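You operate a simulated robot arm through the tools that you are given. There is no shell and no other tool.

You are at the controls of a simulated two-armed robot. One attempt, no reset.

Task
Breaker 3 has tripped: switch the blue and green floods off, reset it, then light the blue flood alone.
Fine: all three flood switches off before the reset.

Only the result counts: the job must be done as asked and must still hold three seconds after the hand-in. Knocking over, shifting, dropping, spilling or breaking anything else fails it.

Robot
Two 7-joint arms with fingered hands on one trunk that stands fixed in place. Base frame: the origin is at the foot of the trunk, x ahead of it, y to its left, z up; the work surface is at about z = 920. Lengths are in mm, angles in rad, forces in N, time in s.
The left shoulder is at [20, 269, 1197], the right one opposite. Payload 5 kg a hand.
Tool frame (each hand has its own): the origin (TCP) lies between the finger pads and is the grasp point; the fingertips stand 42 mm ahead of it; z points along the fingers, y is the line along which they close. The gripper opens to 208 mm. The gripper's body begins 119 mm behind the TCP. The gripper is a hand of 4 fingers: y runs from the thumb to the fingers, the wrist lies at [0, 0, -317] in the tool frame, and closing takes about 1.5 s.
Orientation is that of the tool frame in the base frame, as a unit quaternion [x, y, z, w]. With the fingers straight down and closing along the base's y, the tool's x points along the base's -x, its y along +y and its z along -z.

Tools
- The arms move only by the tool play_rows. It takes "left_steps", "right_steps" or both (then of equal length, played together; a hand with none holds still); each is a list of rows, each a list of 7 numbers: the shift along the base's x, y, z in mm, then the turn, a rotation vector about the base's x, y, z in rad, then the gripper command, from -1 (shut) to 1 (fully open), values between in proportion. In form: [[x, y, z, wx, wy, wz, jaw], ...]. A call has 1 to 20 rows; each row is the pose to reach, as a shift and turn from the pose commanded when the call began. Rows are played at 5 a second. More than 50 mm and 0.15 rad between two rows, or a gripper value outside its range, and nothing of the call is played. Where a pose cannot be reached the arm comes as near as it can. A force on the tool above 60 N (or 10 N above the force at the start of the call, whichever is more), or a blocked arm, ends the call early, and 0.2 s more pass. The fingers move at their own pace (about 153 mm/s each) and stop on an object; they squeeze with about 22 N. The grip force told is the motor's: it shows also when the fingers shut on nothing. Time passes only in rows, and 0.2 s behind the last, so rows that repeat a pose let the fingers close. It gives the time, the measured TCP pose, the force on the tool (base axes), the opening and the grip force at its end, in the units of the frame above (readings bear some noise), with the torque about the TCP (base axes, N m) and any sound that the robot's microphone picked up, and new pictures: "show" is both (left out), scene, wrist or none (wrist: the cameras of the hands that moved).
- Cameras (640 x 400 px; columns grow to the right, rows downward): "scene" is now at [156.5, -30.6, 1488]; the picture's right is [-0.32, -0.95, 0.00], its down [-0.33, 0.11, -0.94] and it looks along [0.89, -0.30, -0.35] (base axes); focal length 308 px, centre (320, 200). "left" rides on the left gripper at [-93, 1, -146] in its tool frame; the picture's right is [-0.01, -1.00, 0.00], its down [0.84, -0.01, -0.54] and it looks along [0.54, -0.01, 0.84] (tool axes); focal length 280 px, centre (320, 200). "right" rides on the right gripper at [94, 1, -146] in its tool frame; the picture's right is [-0.01, 1.00, 0.00], its down [-0.84, -0.01, -0.54] and it looks along [-0.54, -0.01, 0.84] (tool axes); focal length 280 px, centre (320, 200). There is no depth. A picture from a camera that has moved, and an enlarged one, comes with that camera's place and axes in the base frame and with its lens.
- slide_trunk(by): slides the trunk up (or, below 0, down) by that many mm; the arms and the scene camera ride with it, the base frame stays. It gives what a move gives, with no picture.
- set_grasp(shape, hand): the hand has 4 fingers and takes this shape, open, in about a second: jaw (thumb against the fingers, like two jaws); tri (thumb and two fingers); tip (a fingertip pinch); poke (one finger out to press); point (the index stretched); flat (the hand flat); cup (the hand cupped); fist (a fist). The gripper value then closes the fingers along that shape, each until it touches; the sizes above hold for jaw. It gives what a move gives, with no picture.
- pan_tilt(pan, tilt): turns the head with the scene camera to pan (to the left, within 1.396 rad either way) and tilt (down, from -0.506 to 1.204), counted from straight ahead of the robot. It gives what a move gives, and a new picture of the scene camera.
- close_up(camera, box): a new picture of the part [left, top, right, bottom] of that camera's present view, enlarged. No time passes.
- close_job(): hands the job in; it is judged then, once.

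Places have to be worked out from the pictures, the camera data and where the tool is seen. Open the grippers and draw the arms clear of the work before you hand the job in, unless the task says otherwise.

The tools are called after "Emit:" as name(argument=value, ...) on one line, values as JSON. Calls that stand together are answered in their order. play_rows: Moves the arms, as the interface text tells. Its arguments: {"type":"object","properties":{"left_steps":{"type":"array","items":{"type":"array","items":{"type":"number"}}},"right_steps":{"type":"array","items":{"type":"array","items":{"type":"number"}}},"show":{"type":"string","enum":["both","scene","wrist","none"]}},"required":[]} The other tools are called the same way: slide_trunk (by) slides the trunk up or down; set_grasp (shape, hand) gives the hand a shape; pan_tilt (pan, tilt) turns the head that bears the scene camera; close_up (camera, box) takes an enlarged picture of a part of a camera's view; close_job () hands the job in.

At the start:

```text
time: 0.0
left_tcp_pos: [658.9, 150.9, 1290.6]
left_tcp_rot: [0.083, 0.997, 0.001, 0.0]
left_ft_force: [0.3, -0.9, 0.0]
left_wrist_torque: [-0.03, 0.02, 0.01]
left_finger_gap: 207.8
left_finger_force: 0.2
left_shape: jaw
right_tcp_pos: [487.7, -299.1, 1283.3]
right_tcp_rot: [0.084, 0.996, 0.001, 0.0]
right_ft_force: [0.0, 0.0, -0.6]
right_wrist_torque: [0.01, -0.01, -0.01]
right_finger_gap: 207.9
right_finger_force: 0.0
right_shape: jaw
trunk travel left (down, up): [-575.0, 46.0]
head pan, tilt: [-0.321, 0.356]
```

scene: 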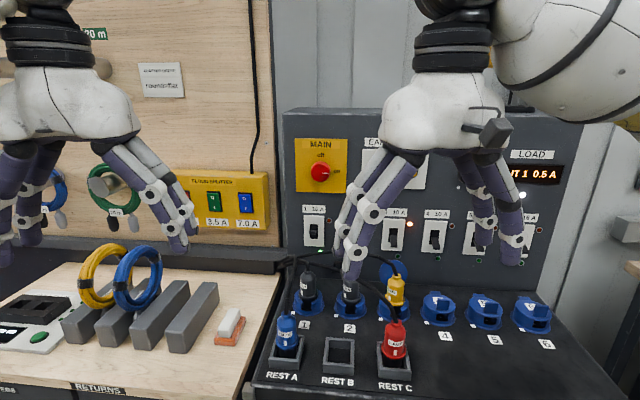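
right: 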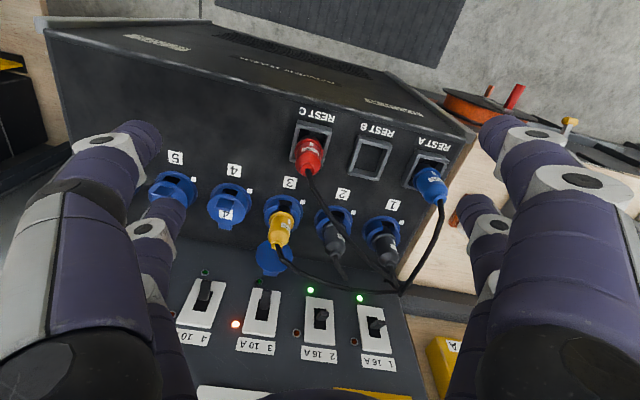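
left: 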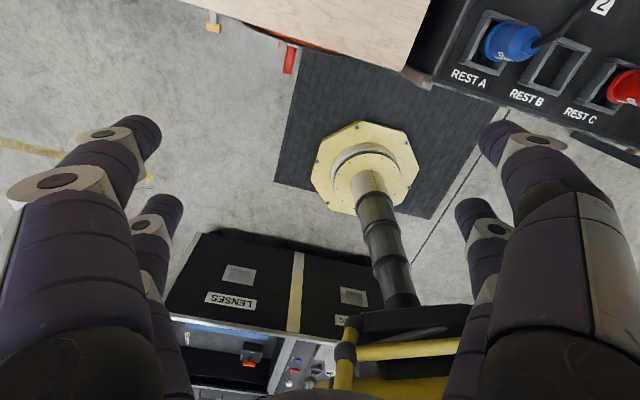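

The scene shows a power console with breakers 1–6, sockets, and a wall box labelled something like "FLOOD SPLITTER" with green and blue switches. I take enlarged views to read labels.

Emit:
close_up(camera="scene", box=[170, 150, 290, 260])

Emit:
close_up(camera="scene", box=[280, 100, 600, 300])

Emit:
close_up(camera="scene", box=[240, 240, 580, 400])

Emit:
close_up(camera="right", box=[120, 100, 480, 400])

```text
3.64 times, centred on (230, 205) of scene
camera zoom: at [156.5, -30.6, 1488.0], right [-0.32, -0.95, 0.0], down [-0.33, 0.11, -0.94], along [0.89, -0.3, -0.35], focal length 1120 px, centre (647, 182)
```

zoom: 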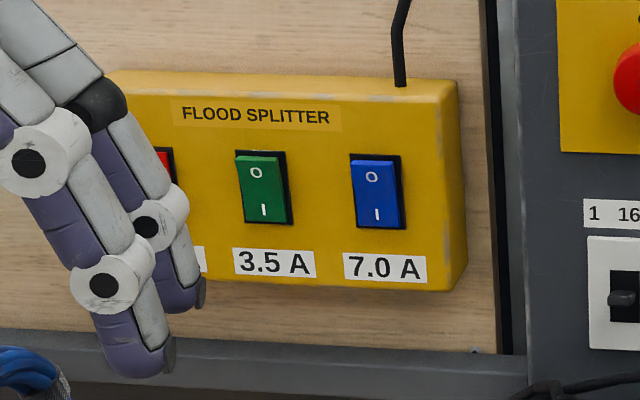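

```text
2.00 times, centred on (440, 200) of scene
camera zoom: at [156.5, -30.6, 1488.0], right [-0.32, -0.95, 0.0], down [-0.33, 0.11, -0.94], along [0.89, -0.3, -0.35], focal length 616 px, centre (80, 200)
```

zoom: 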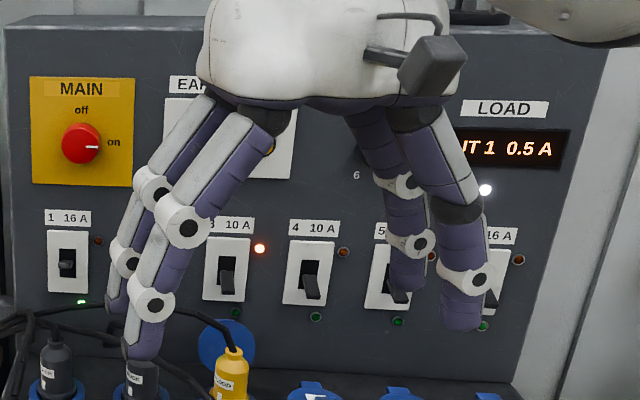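

```text
1.88 times, centred on (410, 320) of scene
camera zoom: at [156.5, -30.6, 1488.0], right [-0.32, -0.95, 0.0], down [-0.33, 0.11, -0.94], along [0.89, -0.3, -0.35], focal length 580 px, centre (151, -26)
```

zoom: 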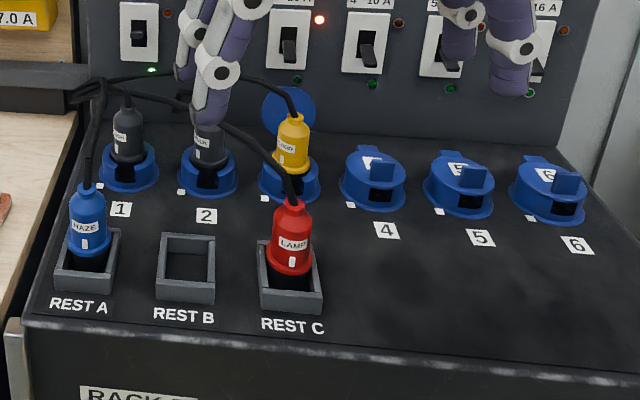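

```text
1.33 times, centred on (300, 250) of right
camera zoom: at [394.0, -281.5, 1429.6], right [0.18, 0.98, 0.0], down [0.83, -0.15, 0.54], along [0.53, -0.1, -0.84], focal length 374 px, centre (347, 133)
```

zoom: 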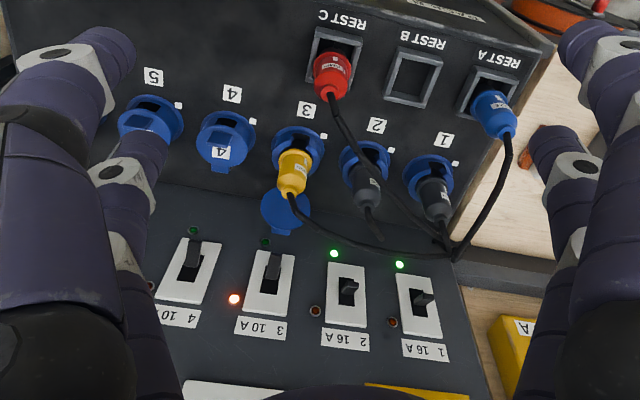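

The left hand hides the red flood switch and the right hand hides part of the breaker row. I draw the left hand back and to the left, and the right one to the right, with the path through free air.

Emit:
play_rows(left_steps=[[-40, 20, 0, 0, 0, 0, 1], [-80, 40, 0, 0, 0, 0, 1], [-120, 60, 0, 0, 0, 0, 1], [-150, 90, 0, 0, 0, 0, 1], [-180, 120, 0, 0, 0, 0, 1], [-200, 150, 0, 0, 0, 0, 1]], right_steps=[[0, -40, 0, 0, 0, 0, 1], [0, -80, 0, 0, 0, 0, 1], [0, -120, 0, 0, 0, 0, 1], [0, -150, 0, 0, 0, 0, 1], [0, -180, 0, 0, 0, 0, 1], [0, -200, 0, 0, 0, 0, 1]], show="both")

```text
time: 1.4
left_tcp_pos: [456.8, 301.1, 1291.1]
left_tcp_rot: [0.083, 0.997, -0.001, 0.0]
left_ft_force: [0.1, 0.9, -0.2]
left_wrist_torque: [-0.08, 0.02, 0.01]
left_finger_gap: 207.9
left_finger_force: 0.0
left_shape: jaw
right_tcp_pos: [486.9, -499.2, 1285.0]
right_tcp_rot: [0.083, 0.997, -0.001, -0.001]
right_ft_force: [-0.3, 1.4, 0.2]
right_wrist_torque: [-0.12, -0.02, -0.02]
right_finger_gap: 207.9
right_finger_force: 0.1
right_shape: jaw
trunk travel left (down, up): [-575.0, 46.0]
head pan, tilt: [-0.321, 0.356]
camera scene: at [156.6, -29.7, 1488.1], right [-0.32, -0.95, 0.0], down [-0.33, 0.11, -0.94], along [0.89, -0.3, -0.35], focal length 308 px, centre (320, 200)
camera right: at [394.4, -481.3, 1430.0], right [0.18, 0.98, 0.0], down [0.83, -0.15, 0.54], along [0.53, -0.1, -0.84], focal length 280 px, centre (320, 200)
camera left: at [548.2, 288.8, 1437.1], right [-0.15, -0.99, 0.0], down [-0.83, 0.13, 0.54], along [-0.53, 0.08, -0.84], focal length 280 px, centre (320, 200)
```

scene: 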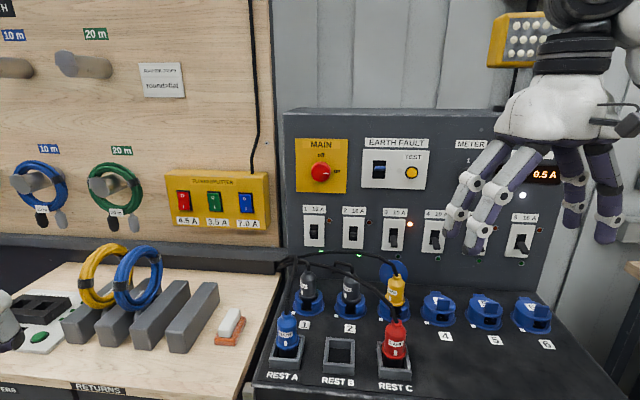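
right: 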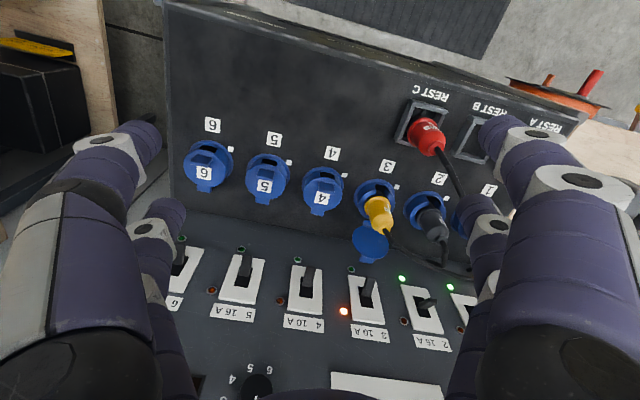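
left: 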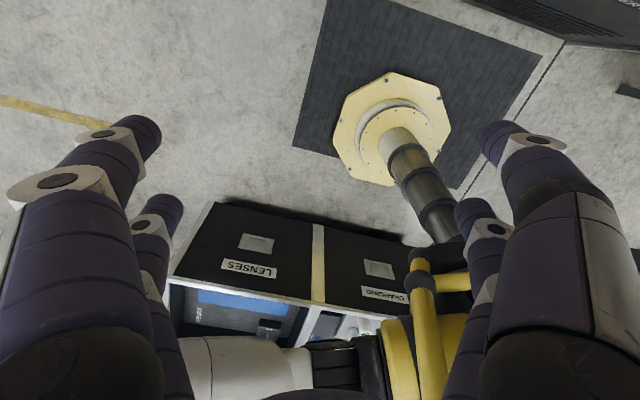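

Emit:
close_up(camera="scene", box=[160, 160, 280, 235])

Emit:
close_up(camera="scene", box=[290, 195, 450, 295])

Emit:
close_up(camera="scene", box=[285, 120, 445, 220])

Emit:
close_up(camera="right", box=[180, 240, 480, 400])

Emit:
close_up(camera="scene", box=[130, 50, 200, 110])

```text
5.33 times, centred on (220, 198) of scene
camera zoom: at [156.6, -29.7, 1488.1], right [-0.32, -0.95, 0.0], down [-0.33, 0.11, -0.94], along [0.89, -0.3, -0.35], focal length 1643 px, centre (853, 213)
```

zoom: 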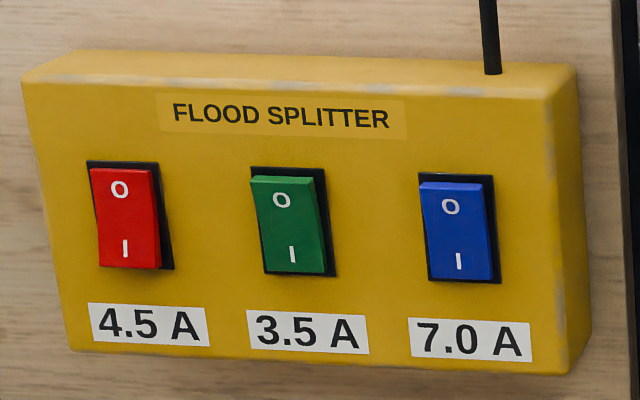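

```text
4.00 times, centred on (370, 245) of scene
camera zoom: at [156.6, -29.7, 1488.1], right [-0.32, -0.95, 0.0], down [-0.33, 0.11, -0.94], along [0.89, -0.3, -0.35], focal length 1232 px, centre (120, 20)
```

zoom: 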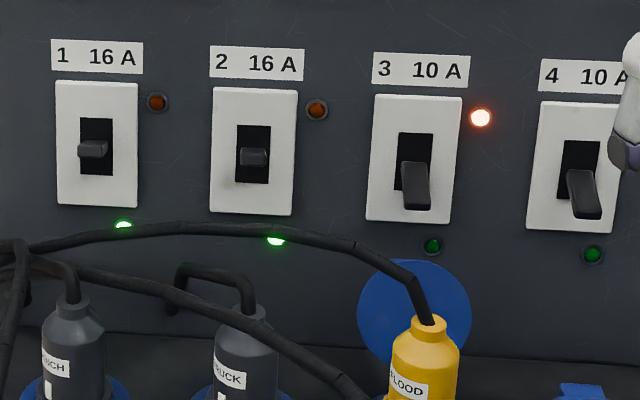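

```text
4.00 times, centred on (365, 170) of scene
camera zoom: at [156.6, -29.7, 1488.1], right [-0.32, -0.95, 0.0], down [-0.33, 0.11, -0.94], along [0.89, -0.3, -0.35], focal length 1232 px, centre (140, 320)
```

zoom: 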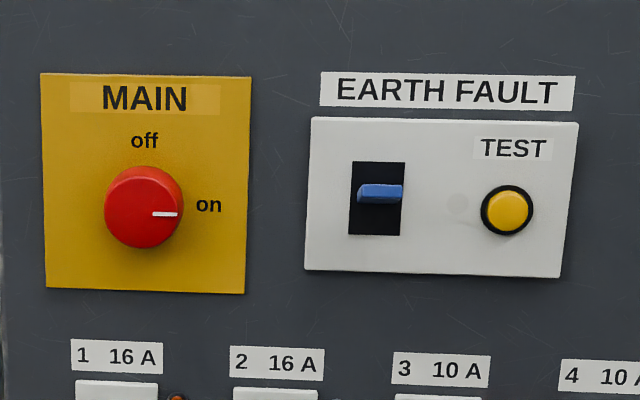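

```text
2.13 times, centred on (330, 320) of right
camera zoom: at [394.4, -481.3, 1430.0], right [0.18, 0.98, 0.0], down [0.83, -0.15, 0.54], along [0.53, -0.1, -0.84], focal length 598 px, centre (299, -56)
```

zoom: 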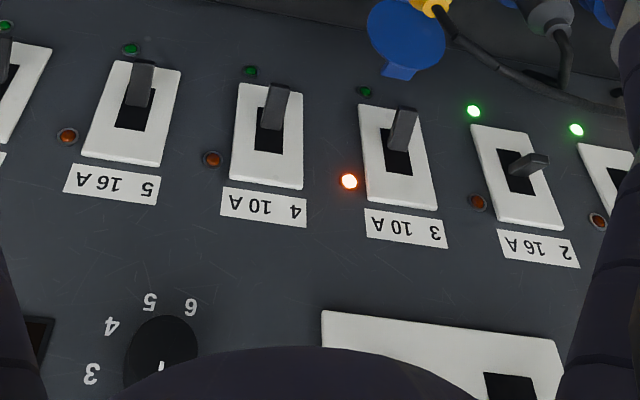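

```text
6.67 times, centred on (165, 80) of scene
camera zoom: at [156.6, -29.7, 1488.1], right [-0.32, -0.95, 0.0], down [-0.33, 0.11, -0.94], along [0.89, -0.3, -0.35], focal length 2053 px, centre (1353, 1000)
```

zoom: 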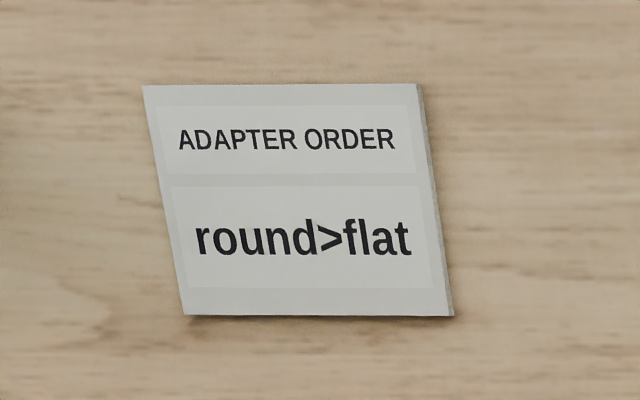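

Green and blue rockers look on (tops standing out), red looks off; breaker 3's orange trip lamp is lit. From two views breaker 3 is near (836, -476, 1092) and the console is yawed about 25°. I slide the trunk down 100 mm (fingertips stay around z=1145, above everything) for a parallax view of the splitter.

Emit:
slide_trunk(by=-100)

Emit:
close_up(camera="scene", box=[160, 110, 280, 185])

Emit:
close_up(camera="scene", box=[290, 145, 450, 245])

Emit:
close_up(camera="scene", box=[0, 0, 640, 400])

```text
time: 2.7
left_tcp_pos: [457.8, 299.9, 1191.6]
left_tcp_rot: [0.083, 0.997, -0.001, 0.002]
left_ft_force: [-1.2, 0.3, 0.3]
left_wrist_torque: [0.01, -0.03, 0.01]
left_finger_gap: 207.8
left_finger_force: 0.0
left_shape: jaw
right_tcp_pos: [487.6, -498.7, 1184.9]
right_tcp_rot: [0.084, 0.996, 0.001, 0.0]
right_ft_force: [0.1, -1.0, 1.0]
right_wrist_torque: [0.02, -0.07, 0.0]
right_finger_gap: 207.9
right_finger_force: 0.1
right_shape: jaw
trunk travel left (down, up): [-475.0, 146.0]
head pan, tilt: [-0.321, 0.356]
```

```text
5.33 times, centred on (220, 148) of scene
camera zoom: at [159.4, -30.7, 1387.8], right [-0.32, -0.95, 0.0], down [-0.33, 0.11, -0.94], along [0.89, -0.3, -0.35], focal length 1643 px, centre (853, 480)
```

zoom: 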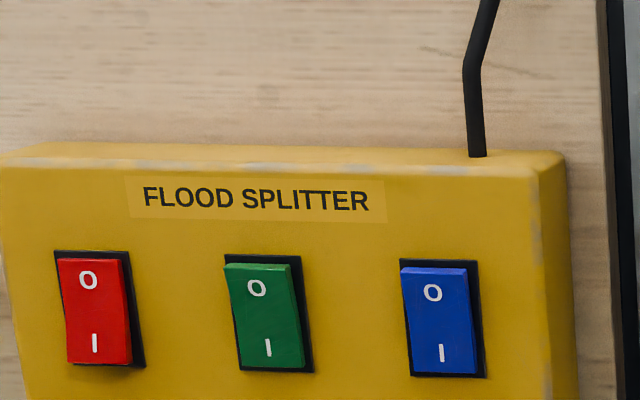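

```text
4.00 times, centred on (370, 195) of scene
camera zoom: at [159.4, -30.7, 1387.8], right [-0.32, -0.95, 0.0], down [-0.33, 0.11, -0.94], along [0.89, -0.3, -0.35], focal length 1232 px, centre (120, 220)
```

zoom: 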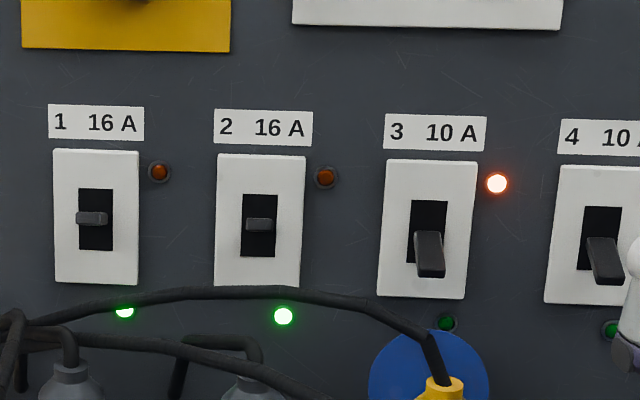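

```text
1.00 times, centred on (320, 200) of scene (not enlarged: the box is as wide or as high as the picture)
camera zoom: at [159.4, -30.7, 1387.8], right [-0.32, -0.95, 0.0], down [-0.33, 0.11, -0.94], along [0.89, -0.3, -0.35], focal length 308 px, centre (320, 200)
```

zoom: 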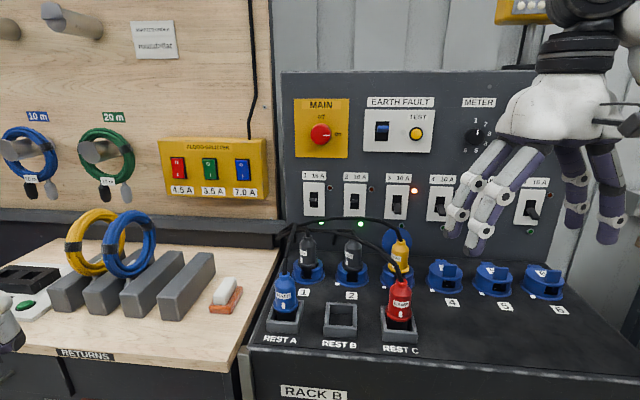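

Triangulating gives the blue switch's "O" near (1012, -86, 1183), green (1062, 1, 1181), red (1100, 86, 1183); box yawed about 26° like the console. I look closer at breakers 3 and 4 and the rockers from this lower view.

Emit:
close_up(camera="scene", box=[375, 165, 455, 225])

Emit:
close_up(camera="scene", box=[155, 130, 275, 205])

Emit:
close_up(camera="scene", box=[280, 220, 440, 320])

Emit:
close_up(camera="right", box=[0, 0, 640, 400])

```text
6.67 times, centred on (415, 195) of scene
camera zoom: at [159.4, -30.7, 1387.8], right [-0.32, -0.95, 0.0], down [-0.33, 0.11, -0.94], along [0.89, -0.3, -0.35], focal length 2053 px, centre (-313, 233)
```

zoom: 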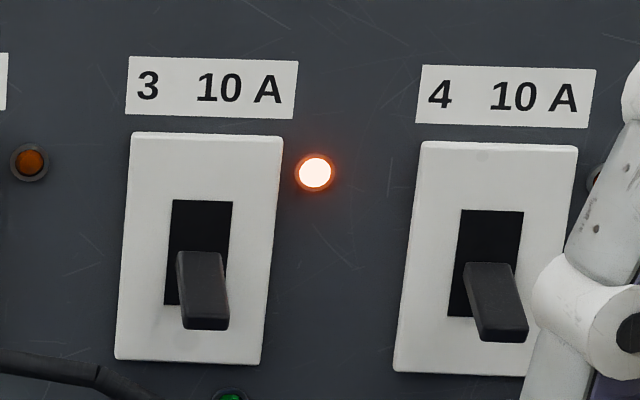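

```text
5.33 times, centred on (215, 168) of scene
camera zoom: at [159.4, -30.7, 1387.8], right [-0.32, -0.95, 0.0], down [-0.33, 0.11, -0.94], along [0.89, -0.3, -0.35], focal length 1643 px, centre (880, 373)
```

zoom: 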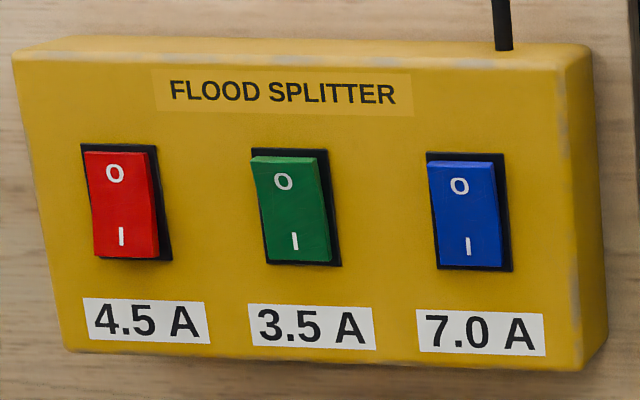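

```text
4.00 times, centred on (360, 270) of scene
camera zoom: at [159.4, -30.7, 1387.8], right [-0.32, -0.95, 0.0], down [-0.33, 0.11, -0.94], along [0.89, -0.3, -0.35], focal length 1232 px, centre (160, -80)
```

zoom: 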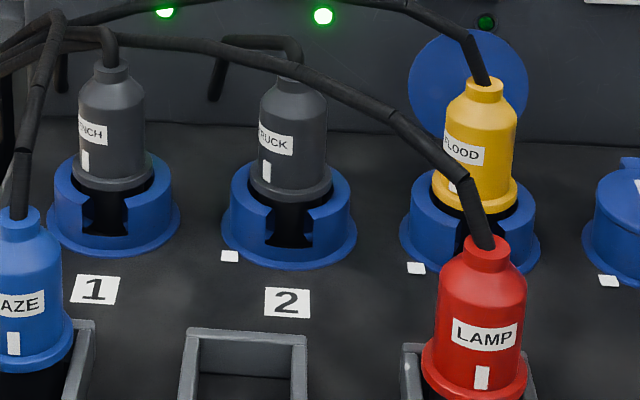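

```text
1.00 times, centred on (320, 200) of right (not enlarged: the box is as wide or as high as the picture)
camera zoom: at [393.6, -481.5, 1330.1], right [0.18, 0.98, 0.0], down [0.83, -0.15, 0.54], along [0.53, -0.1, -0.84], focal length 280 px, centre (320, 200)
```

zoom: 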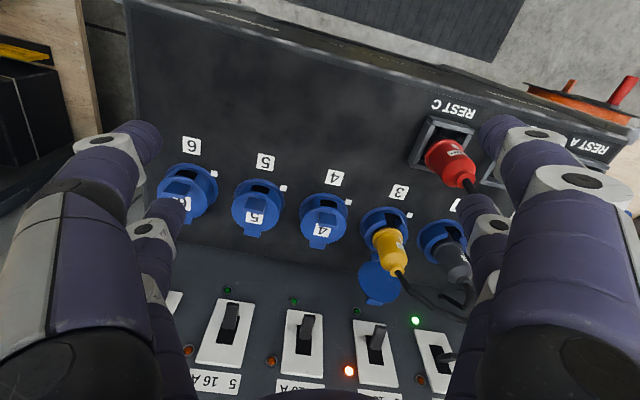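

Confirmed: red off, green and blue on; blue/green tops stand out. I slide the trunk back up and then bring the left hand forward with a yaw matching the panel (about -25.5°).

Emit:
slide_trunk(by=100)

Emit:
play_rows(left_steps=[[40, -30, 0, 0, 0, -0.07, 1], [80, -60, 0, 0, 0, -0.14, 1], [120, -90, 0, 0, 0, -0.21, 1], [160, -120, 0, 0, 0, -0.28, 1], [200, -150, 0, 0, 0, -0.28, 1], [240, -180, 0, 0, 0, -0.28, 1], [280, -210, 0, 0, 0, -0.28, 1]], show="none")

Emit:
play_rows(left_steps=[[0, 0, 0, -0.0624, -0.1309, 0, 1], [0, 0, 0, -0.1248, -0.2617, 0, 1], [0, 0, 0, -0.1872, -0.3926, 0, 1], [0, 0, 0, -0.2496, -0.5235, 0, 1], [0, 0, 0, -0.312, -0.6544, 0, 1], [0, 0, 0, -0.3744, -0.7852, 0, 1], [0, 0, 0, -0.4368, -0.9161, 0, 1], [0, 0, 0, -0.4992, -1.047, 0, 1], [0, 0, 0, -0.5616, -1.1779, 0, 1], [0, 0, 0, -0.624, -1.3087, 0, 1], [0, 0, -10, -0.6762, -1.4178, 0, 1]], show="both")

```text
time: 4.1
left_tcp_pos: [458.7, 300.2, 1289.2]
left_tcp_rot: [0.083, 0.997, 0.0, 0.0]
left_ft_force: [0.1, -0.5, 0.6]
left_wrist_torque: [0.01, 0.03, 0.02]
left_finger_gap: 207.9
left_finger_force: 0.0
left_shape: jaw
right_tcp_pos: [486.6, -498.1, 1284.6]
right_tcp_rot: [0.083, 0.997, 0.0, 0.0]
right_ft_force: [0.8, 0.1, -0.1]
right_wrist_torque: [0.01, 0.08, 0.04]
right_finger_gap: 207.8
right_finger_force: 0.0
right_shape: jaw
trunk travel left (down, up): [-575.0, 46.0]
head pan, tilt: [-0.321, 0.356]
```

```text
time: 5.7
left_tcp_pos: [739.3, 87.0, 1289.7]
left_tcp_rot: [0.221, 0.975, 0.0, -0.001]
left_ft_force: [0.6, -1.2, -0.5]
left_wrist_torque: [0.14, 0.15, 0.01]
left_finger_gap: 207.8
left_finger_force: 0.1
left_shape: jaw
right_tcp_pos: [488.0, -501.0, 1282.1]
right_tcp_rot: [0.083, 0.997, 0.001, 0.0]
right_ft_force: [0.6, -2.1, -1.8]
right_wrist_torque: [0.16, 0.13, -0.01]
right_finger_gap: 207.8
right_finger_force: 0.1
right_shape: jaw
trunk travel left (down, up): [-575.0, 46.0]
head pan, tilt: [-0.321, 0.356]
```

```text
time: 8.1
left_tcp_pos: [730.9, 83.2, 1299.3]
left_tcp_rot: [0.171, 0.686, -0.158, 0.689]
left_ft_force: [0.4, -1.4, -14.4]
left_wrist_torque: [-0.91, -1.91, 0.12]
left_finger_gap: 208.2
left_finger_force: 0.0
left_shape: jaw
left hand out of reach, approached as far as the arm can: row 11
right_tcp_pos: [483.3, -503.3, 1282.5]
right_tcp_rot: [0.085, 0.996, 0.002, 0.001]
right_ft_force: [-3.7, -4.0, 0.6]
right_wrist_torque: [0.73, -0.62, -0.02]
right_finger_gap: 207.9
right_finger_force: 0.0
right_shape: jaw
trunk travel left (down, up): [-575.0, 46.0]
head pan, tilt: [-0.321, 0.356]
camera scene: at [153.4, -34.4, 1488.5], right [-0.32, -0.95, 0.0], down [-0.33, 0.11, -0.94], along [0.89, -0.3, -0.35], focal length 308 px, centre (320, 200)
camera left: at [599.0, 148.8, 1393.1], right [-0.45, -0.89, -0.01], down [-0.48, 0.25, -0.84], along [0.75, -0.38, -0.54], focal length 280 px, centre (320, 200)
```

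scene: 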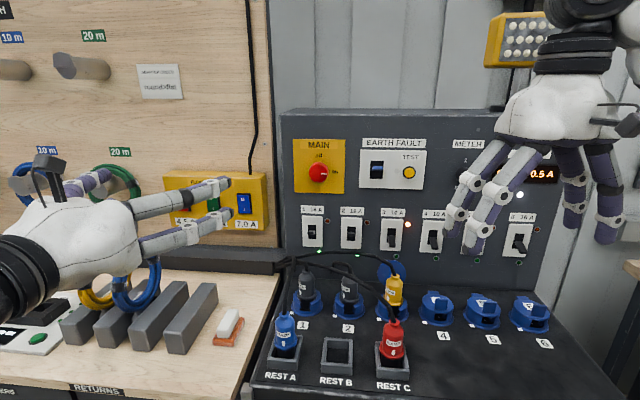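
left: 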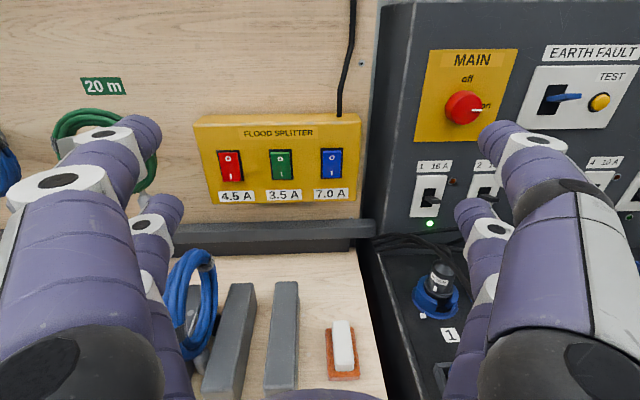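

The left hand now points at the splitter, but row 11 was reported out of reach and there's an odd force of -14 N. I hold still briefly to see whether it settles.

Emit:
play_rows(left_steps=[[0, 0, 0, 0, 0, 0, 1], [0, 0, 0, 0, 0, 0, 1], [0, 0, 0, 0, 0, 0, 1]], show="none")

Emit:
close_up(camera="left", box=[180, 90, 380, 215])

Emit:
close_up(camera="left", box=[400, 0, 640, 320])

```text
time: 8.9
left_tcp_pos: [735.2, 85.9, 1286.6]
left_tcp_rot: [0.168, 0.692, -0.16, 0.684]
left_ft_force: [-0.9, -1.1, -0.7]
left_wrist_torque: [0.02, 0.0, 0.15]
left_finger_gap: 208.1
left_finger_force: 0.0
left_shape: jaw
right_tcp_pos: [485.9, -499.8, 1283.8]
right_tcp_rot: [0.083, 0.997, 0.0, 0.0]
right_ft_force: [-0.7, -1.1, -0.2]
right_wrist_torque: [0.11, -0.09, 0.01]
right_finger_gap: 207.9
right_finger_force: 0.0
right_shape: jaw
trunk travel left (down, up): [-575.0, 46.0]
head pan, tilt: [-0.321, 0.356]
```

```text
3.20 times, centred on (280, 152) of left
camera zoom: at [604.8, 152.2, 1381.9], right [-0.45, -0.89, 0.01], down [-0.49, 0.24, -0.83], along [0.74, -0.38, -0.55], focal length 897 px, centre (448, 352)
```

zoom: 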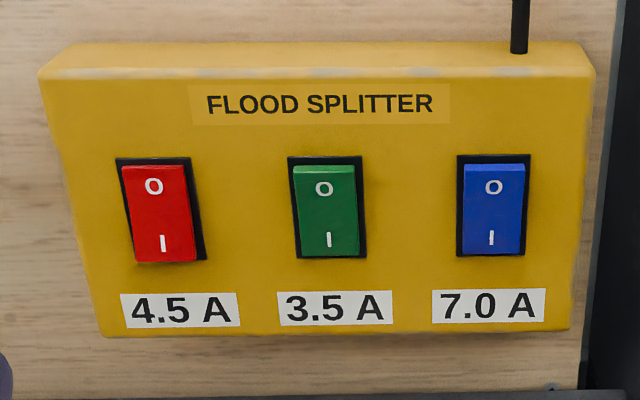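

```text
1.25 times, centred on (520, 160) of left
camera zoom: at [604.8, 152.2, 1381.9], right [-0.45, -0.89, 0.01], down [-0.49, 0.24, -0.83], along [0.74, -0.38, -0.55], focal length 350 px, centre (70, 250)
```

zoom: 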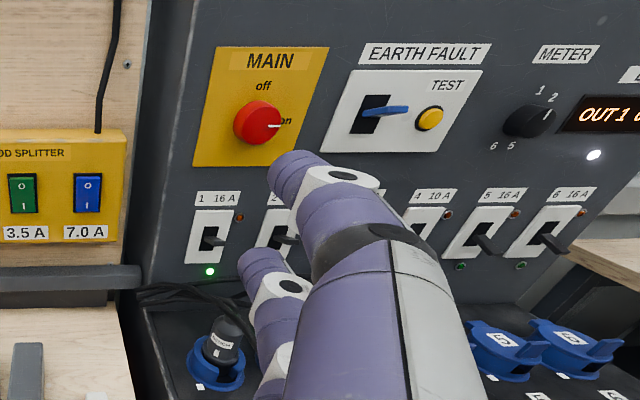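

The readings settled (it was a transient). Combining views: blue "O" at (1014, -86, 1181), green "O" at (1056, 0, 1181), spacing 96 mm along the panel. I shape the left hand to poke and look at where the finger sits.

Emit:
set_grasp(hand="left", shape="poke")

Emit:
close_up(camera="scene", box=[0, 130, 320, 330])

Emit:
close_up(camera="left", box=[0, 0, 640, 400])

```text
time: 9.8
left_tcp_pos: [736.5, 87.5, 1286.6]
left_tcp_rot: [0.168, 0.693, -0.16, 0.683]
left_ft_force: [0.0, -0.3, 0.1]
left_wrist_torque: [0.01, 0.01, -0.02]
left_finger_gap: 0.0
left_finger_force: 0.1
left_shape: poke
right_tcp_pos: [489.1, -498.8, 1283.1]
right_tcp_rot: [0.084, 0.996, 0.001, 0.001]
right_ft_force: [-0.4, -0.4, -0.3]
right_wrist_torque: [-0.01, 0.02, 0.03]
right_finger_gap: 207.8
right_finger_force: 0.0
right_shape: jaw
trunk travel left (down, up): [-575.0, 46.0]
head pan, tilt: [-0.321, 0.356]
```

```text
2.00 times, centred on (160, 230) of scene
camera zoom: at [156.8, -30.7, 1488.0], right [-0.32, -0.95, 0.0], down [-0.33, 0.11, -0.94], along [0.89, -0.3, -0.35], focal length 616 px, centre (640, 140)
```

zoom: 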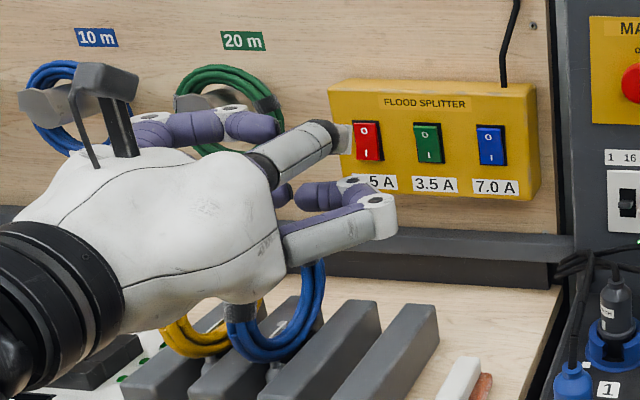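

```text
1.00 times, centred on (320, 200) of left (not enlarged: the box is as wide or as high as the picture)
camera zoom: at [605.8, 153.6, 1381.2], right [-0.45, -0.89, 0.01], down [-0.5, 0.24, -0.83], along [0.74, -0.38, -0.55], focal length 280 px, centre (320, 200)
```

zoom: 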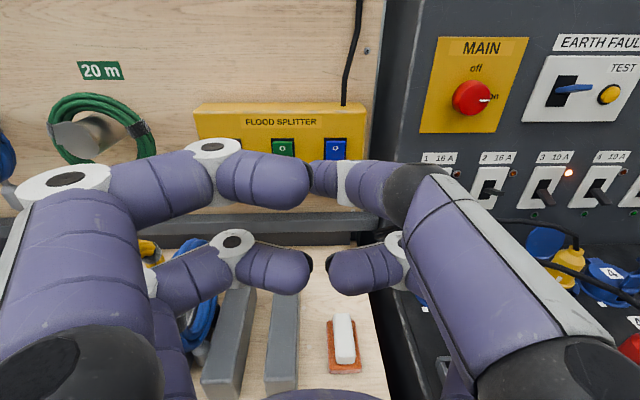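

The fingers all look curled inwards right now, perhaps still moving. I hold the pose with the gripper value at 1 for a moment and look again.

Emit:
play_rows(left_steps=[[0, 0, 0, 0, 0, 0, 1], [0, 0, 0, 0, 0, 0, 1], [0, 0, 0, 0, 0, 0, 1], [0, 0, 0, 0, 0, 0, 1], [0, 0, 0, 0, 0, 0, 1]], show="both")

Emit:
close_up(camera="scene", box=[80, 140, 240, 240])

```text
time: 11.0
left_tcp_pos: [735.8, 87.5, 1285.5]
left_tcp_rot: [0.167, 0.693, -0.159, 0.683]
left_ft_force: [-0.3, 0.8, -0.9]
left_wrist_torque: [0.0, 0.02, 0.01]
left_finger_gap: 0.0
left_finger_force: 0.0
left_shape: poke
right_tcp_pos: [487.1, -499.0, 1283.9]
right_tcp_rot: [0.084, 0.996, 0.001, 0.0]
right_ft_force: [0.6, 0.2, 0.4]
right_wrist_torque: [0.02, -0.03, -0.02]
right_finger_gap: 207.9
right_finger_force: 0.0
right_shape: jaw
trunk travel left (down, up): [-575.0, 46.0]
head pan, tilt: [-0.321, 0.356]
camera scene: at [156.6, -30.6, 1488.0], right [-0.32, -0.95, 0.0], down [-0.33, 0.11, -0.94], along [0.89, -0.3, -0.35], focal length 308 px, centre (320, 200)
camera left: at [605.6, 153.6, 1381.4], right [-0.45, -0.89, 0.01], down [-0.5, 0.24, -0.83], along [0.74, -0.38, -0.55], focal length 280 px, centre (320, 200)
```

scene: 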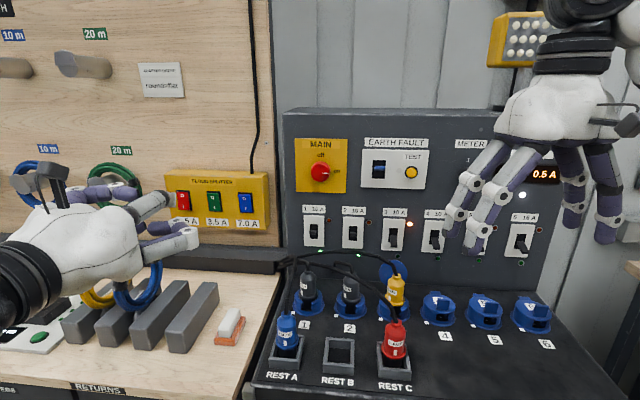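
left: 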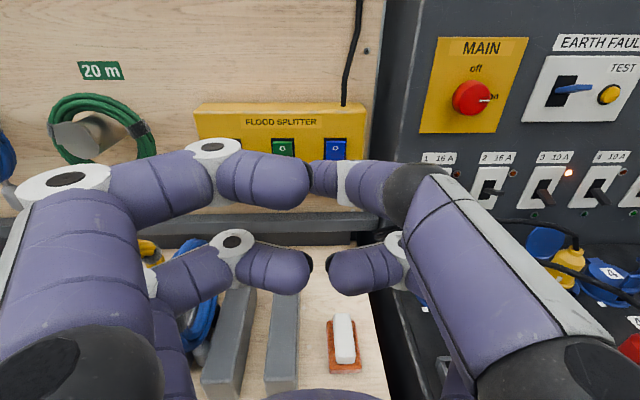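

```text
4.00 times, centred on (160, 190) of scene
camera zoom: at [156.6, -30.6, 1488.0], right [-0.32, -0.95, 0.0], down [-0.33, 0.11, -0.94], along [0.89, -0.3, -0.35], focal length 1232 px, centre (960, 240)
```

zoom: 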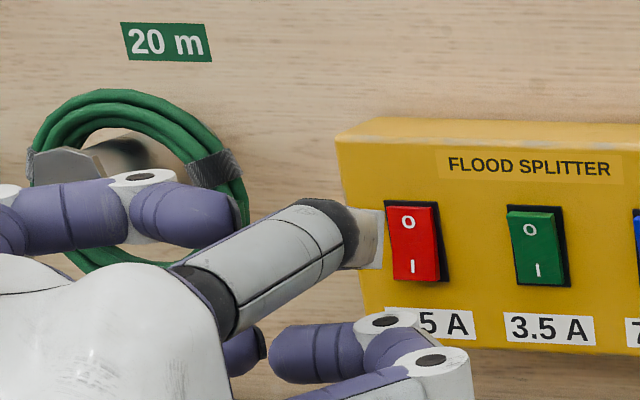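

In "poke" the stretched finger isn't obvious. I try the "point" shape for comparison.

Emit:
set_grasp(hand="left", shape="point")

Emit:
close_up(camera="scene", box=[0, 130, 320, 330])

Emit:
close_up(camera="left", box=[0, 0, 640, 400])

```text
time: 11.9
left_tcp_pos: [735.0, 88.1, 1286.5]
left_tcp_rot: [0.167, 0.693, -0.159, 0.683]
left_ft_force: [-1.2, -0.6, 0.2]
left_wrist_torque: [0.01, 0.01, -0.05]
left_finger_gap: 202.1
left_finger_force: 0.0
left_shape: point
right_tcp_pos: [487.3, -498.3, 1283.5]
right_tcp_rot: [0.084, 0.996, 0.001, 0.0]
right_ft_force: [0.3, -0.1, 1.0]
right_wrist_torque: [-0.02, -0.02, -0.02]
right_finger_gap: 208.0
right_finger_force: 0.1
right_shape: jaw
trunk travel left (down, up): [-575.0, 46.0]
head pan, tilt: [-0.321, 0.356]
```

```text
2.00 times, centred on (160, 230) of scene
camera zoom: at [156.5, -30.7, 1488.0], right [-0.32, -0.95, 0.0], down [-0.33, 0.11, -0.94], along [0.89, -0.3, -0.35], focal length 616 px, centre (640, 140)
```

zoom: 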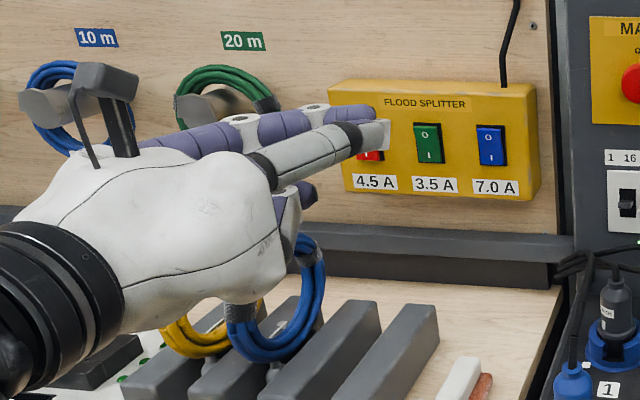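

```text
1.00 times, centred on (320, 200) of left (not enlarged: the box is as wide or as high as the picture)
camera zoom: at [605.6, 153.6, 1381.4], right [-0.45, -0.89, 0.01], down [-0.5, 0.24, -0.83], along [0.74, -0.38, -0.55], focal length 280 px, centre (320, 200)
```

zoom: 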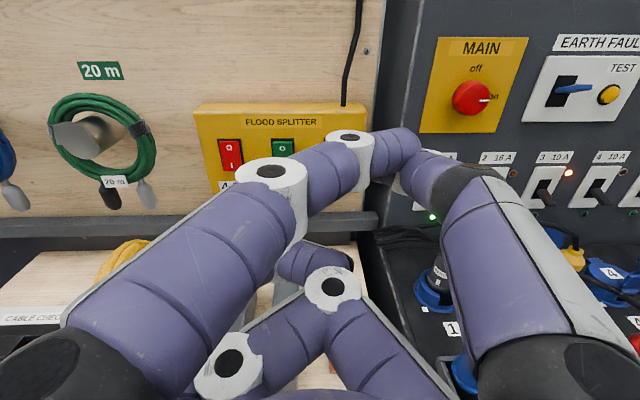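

"Point" shows a curved index crossing the middle. To see the shapes from the side, I turn the left hand to the right (yaw about -0.9 rad) in free air in front of the scene camera, in the poke shape.

Emit:
set_grasp(hand="left", shape="poke")

Emit:
play_rows(left_steps=[[0, 0, 0, 0, 0, -0.15, 1], [0, 0, 0, 0, 0, -0.3, 1], [0, 0, 0, 0, 0, -0.45, 1], [0, 0, 0, 0, 0, -0.6, 1], [0, 0, 0, 0, 0, -0.75, 1], [0, 0, 0, 0, 0, -0.9, 1], [0, 0, 0, 0, 0, -0.9, 1], [0, 0, 0, 0, 0, -0.9, 1]], show="scene")

Emit:
close_up(camera="scene", box=[40, 60, 360, 260])

```text
time: 12.8
left_tcp_pos: [735.3, 87.1, 1286.2]
left_tcp_rot: [0.167, 0.693, -0.159, 0.683]
left_ft_force: [0.1, -0.3, 0.4]
left_wrist_torque: [0.0, -0.02, 0.02]
left_finger_gap: 0.0
left_finger_force: 0.1
left_shape: poke
right_tcp_pos: [487.7, -498.2, 1284.5]
right_tcp_rot: [0.084, 0.996, 0.0, 0.001]
right_ft_force: [-0.4, 0.4, 0.2]
right_wrist_torque: [-0.02, 0.02, 0.01]
right_finger_gap: 207.8
right_finger_force: 0.0
right_shape: jaw
trunk travel left (down, up): [-575.0, 46.0]
head pan, tilt: [-0.321, 0.356]
```

```text
time: 14.6
left_tcp_pos: [735.7, 87.6, 1284.9]
left_tcp_rot: [0.441, 0.553, -0.44, 0.553]
left_ft_force: [0.1, -0.1, -0.9]
left_wrist_torque: [0.01, 0.0, 0.01]
left_finger_gap: 0.0
left_finger_force: 0.1
left_shape: poke
right_tcp_pos: [486.6, -498.9, 1283.3]
right_tcp_rot: [0.083, 0.997, 0.0, 0.001]
right_ft_force: [0.2, -0.5, 0.1]
right_wrist_torque: [0.02, 0.03, 0.06]
right_finger_gap: 208.0
right_finger_force: 0.0
right_shape: jaw
trunk travel left (down, up): [-575.0, 46.0]
head pan, tilt: [-0.321, 0.356]
camera scene: at [156.7, -30.9, 1487.9], right [-0.32, -0.95, 0.0], down [-0.33, 0.11, -0.94], along [0.89, -0.3, -0.35], focal length 308 px, centre (320, 200)
```

scene: 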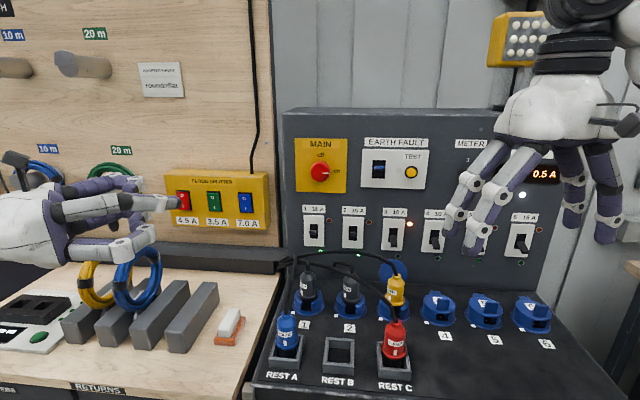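

```text
2.00 times, centred on (200, 160) of scene
camera zoom: at [156.7, -30.9, 1487.9], right [-0.32, -0.95, 0.0], down [-0.33, 0.11, -0.94], along [0.89, -0.3, -0.35], focal length 616 px, centre (560, 280)
```

zoom: 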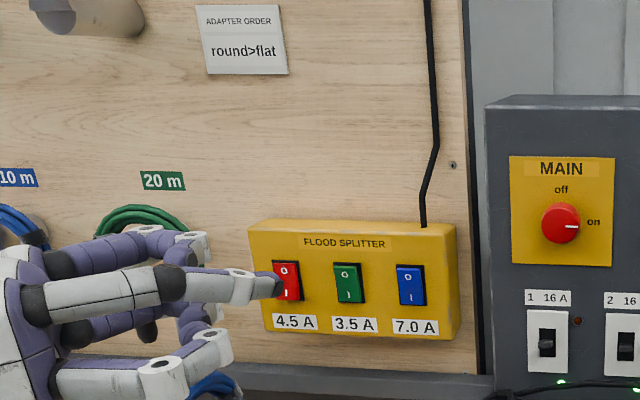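

The side view shows the poking finger clearly, its tip about 42 mm ahead of the TCP on the tool axis, with the other fingers curled behind. I turn back to face the panel and move to a pre-press position in front of the blue switch.

Emit:
play_rows(left_steps=[[0, 0, 0, 0, 0, 0.15, 1], [0, 0, 0, 0, 0, 0.3, 1], [20, -15, -20, 0, 0, 0.45, 1], [40, -32, -40, 0, 0, 0.6, 1], [60, -50, -70, 0, 0, 0.75, 1], [95, -78, -101, 0, 0, 0.9, 1], [95, -78, -101, 0, 0, 0.9, 1], [95, -78, -101, 0, 0, 0.9, 1]], show="both")

```text
refused: row 6 steps farther than a row can; nothing moved
```

The last stride was too long; I split it.

Emit:
play_rows(left_steps=[[0, 0, 0, 0, 0, 0.15, 1], [0, 0, 0, 0, 0, 0.3, 1], [20, -15, -20, 0, 0, 0.45, 1], [40, -32, -40, 0, 0, 0.6, 1], [60, -50, -65, 0, 0, 0.75, 1], [80, -65, -85, 0, 0, 0.9, 1], [95, -78, -101, 0, 0, 0.9, 1], [95, -78, -101, 0, 0, 0.9, 1], [95, -78, -101, 0, 0, 0.9, 1]], show="both")

```text
time: 16.6
left_tcp_pos: [803.8, 30.2, 1208.7]
left_tcp_rot: [0.198, 0.673, -0.195, 0.685]
left_ft_force: [-0.4, 1.7, 0.6]
left_wrist_torque: [0.02, -0.01, -0.16]
left_finger_gap: 0.1
left_finger_force: 0.1
left_shape: poke
left hand out of reach, approached as far as the arm can: row 6, 7, 8, 9
right_tcp_pos: [487.9, -496.7, 1284.0]
right_tcp_rot: [0.082, 0.997, 0.0, 0.0]
right_ft_force: [0.3, 1.1, -0.3]
right_wrist_torque: [-0.24, -0.01, -0.03]
right_finger_gap: 207.9
right_finger_force: 0.2
right_shape: jaw
trunk travel left (down, up): [-575.0, 46.0]
head pan, tilt: [-0.321, 0.356]
camera scene: at [156.5, -28.8, 1488.2], right [-0.31, -0.95, 0.0], down [-0.33, 0.11, -0.94], along [0.89, -0.3, -0.35], focal length 308 px, centre (320, 200)
camera left: at [678.4, 109.5, 1300.3], right [-0.53, -0.85, 0.01], down [-0.45, 0.28, -0.85], along [0.72, -0.46, -0.52], focal length 280 px, centre (320, 200)
```

scene: 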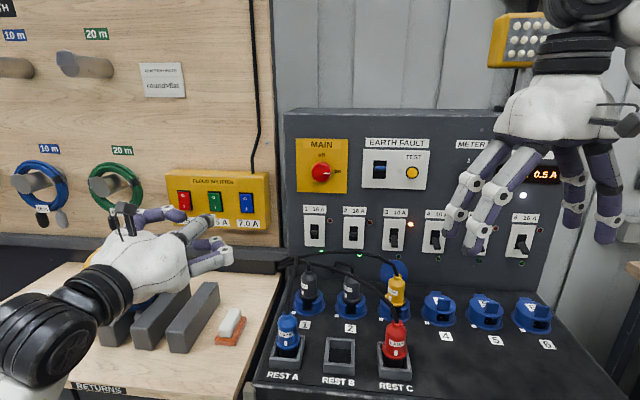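
left: 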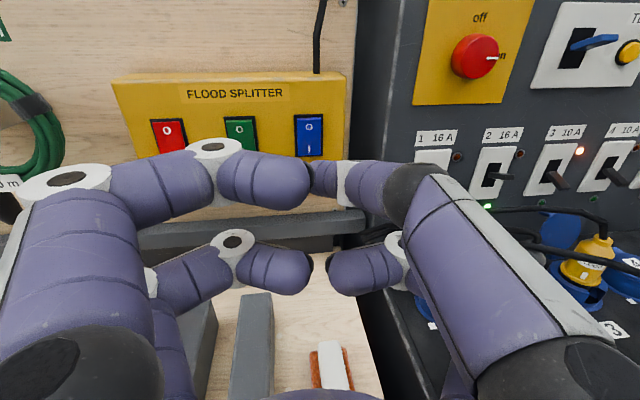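

The arm fell short here (804, 30, 1209) – elbow folded and probably a wrist limit. Moving farther out should straighten the arm, so I advance 60 mm along the press direction and check what it reaches.

Emit:
play_rows(left_steps=[[27, -14, 0, 0, 0, 0, 1], [54, -27, 0, 0, 0, 0, 1], [54, -27, 0, 0, 0, 0, 1], [54, -27, 0, 0, 0, 0, 1]], show="both")

```text
time: 17.6
left_tcp_pos: [858.4, 0.5, 1212.6]
left_tcp_rot: [0.199, 0.672, -0.195, 0.686]
left_ft_force: [0.4, -0.2, 0.5]
left_wrist_torque: [0.02, 0.02, 0.05]
left_finger_gap: 0.0
left_finger_force: 0.0
left_shape: poke
right_tcp_pos: [486.7, -498.9, 1283.3]
right_tcp_rot: [0.083, 0.997, 0.0, 0.0]
right_ft_force: [-0.1, -0.7, 0.1]
right_wrist_torque: [0.05, 0.03, -0.01]
right_finger_gap: 208.1
right_finger_force: 0.0
right_shape: jaw
trunk travel left (down, up): [-575.0, 46.0]
head pan, tilt: [-0.321, 0.356]
camera scene: at [156.7, -31.1, 1488.0], right [-0.32, -0.95, 0.0], down [-0.33, 0.11, -0.94], along [0.89, -0.3, -0.35], focal length 308 px, centre (320, 200)
camera left: at [731.9, 79.1, 1302.6], right [-0.53, -0.85, 0.0], down [-0.45, 0.28, -0.85], along [0.72, -0.46, -0.53], focal length 280 px, centre (320, 200)
```

scene: 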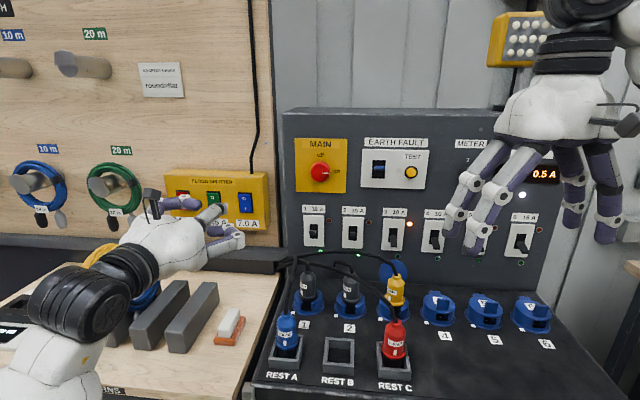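
left: 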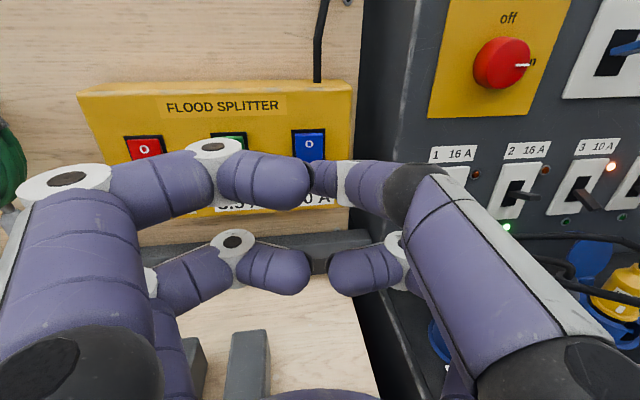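

The arm follows now at (858, 0, 1213). I correct the yaw by +0.115 rad and move to the pre-press point in front of blue at about (922, -42, 1184).

Emit:
play_rows(left_steps=[[22, -14, -10, 0, 0, 0.04, 1], [44, -28, -20, 0, 0, 0.08, 1], [64, -42, -28.6, 0, 0, 0.115, 1], [64, -42, -28.6, 0, 0, 0.115, 1], [64, -42, -28.6, 0, 0, 0.115, 1]], show="both")

Emit:
close_up(camera="scene", box=[160, 160, 320, 260])

Emit:
close_up(camera="left", box=[160, 50, 480, 250])

```text
time: 19.0
left_tcp_pos: [952.5, 51.0, 1132.6]
left_tcp_rot: [0.192, 0.683, -0.128, 0.693]
left_ft_force: [-0.1, -1.4, 0.0]
left_wrist_torque: [-0.01, 0.03, 0.16]
left_finger_gap: 0.2
left_finger_force: 0.1
left_shape: poke
left hand out of reach, approached as far as the arm can: row 1, 2, 3, 4, 5
right_tcp_pos: [486.6, -499.0, 1284.4]
right_tcp_rot: [0.083, 0.997, 0.001, 0.0]
right_ft_force: [-0.4, -1.4, -0.6]
right_wrist_torque: [0.13, -0.02, -0.01]
right_finger_gap: 207.8
right_finger_force: 0.1
right_shape: jaw
trunk travel left (down, up): [-575.0, 46.0]
head pan, tilt: [-0.321, 0.356]
stopped in row 5 (left hand): the arm was blocked; the commanded pose is now the measured one
camera scene: at [156.5, -31.8, 1488.0], right [-0.32, -0.95, 0.0], down [-0.33, 0.11, -0.94], along [0.89, -0.3, -0.35], focal length 308 px, centre (320, 200)
camera left: at [816.9, 108.8, 1225.9], right [-0.44, -0.89, -0.08], down [-0.46, 0.3, -0.84], along [0.77, -0.33, -0.54], focal length 280 px, centre (320, 200)
```

scene: 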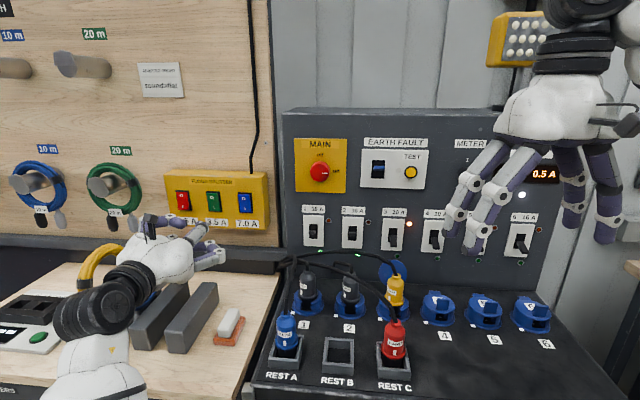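
left: 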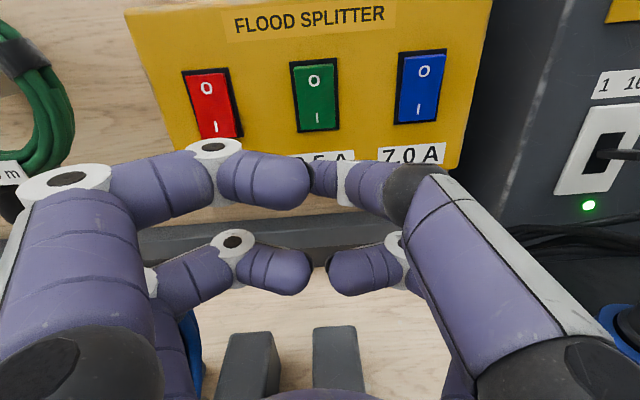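

```text
4.00 times, centred on (240, 210) of scene
camera zoom: at [156.5, -31.8, 1488.0], right [-0.32, -0.95, 0.0], down [-0.33, 0.11, -0.94], along [0.89, -0.3, -0.35], focal length 1232 px, centre (640, 160)
```

zoom: 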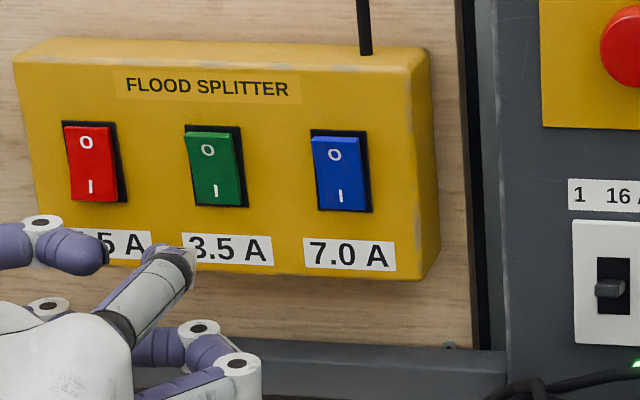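

```text
2.00 times, centred on (320, 150) of left
camera zoom: at [816.9, 108.8, 1225.9], right [-0.44, -0.89, -0.08], down [-0.46, 0.3, -0.84], along [0.77, -0.33, -0.54], focal length 561 px, centre (320, 300)
```

zoom: 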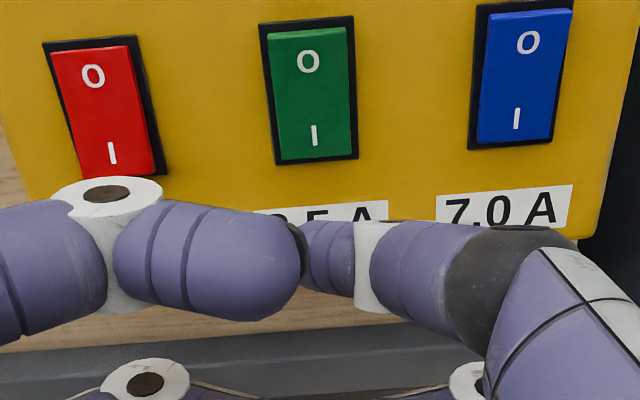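

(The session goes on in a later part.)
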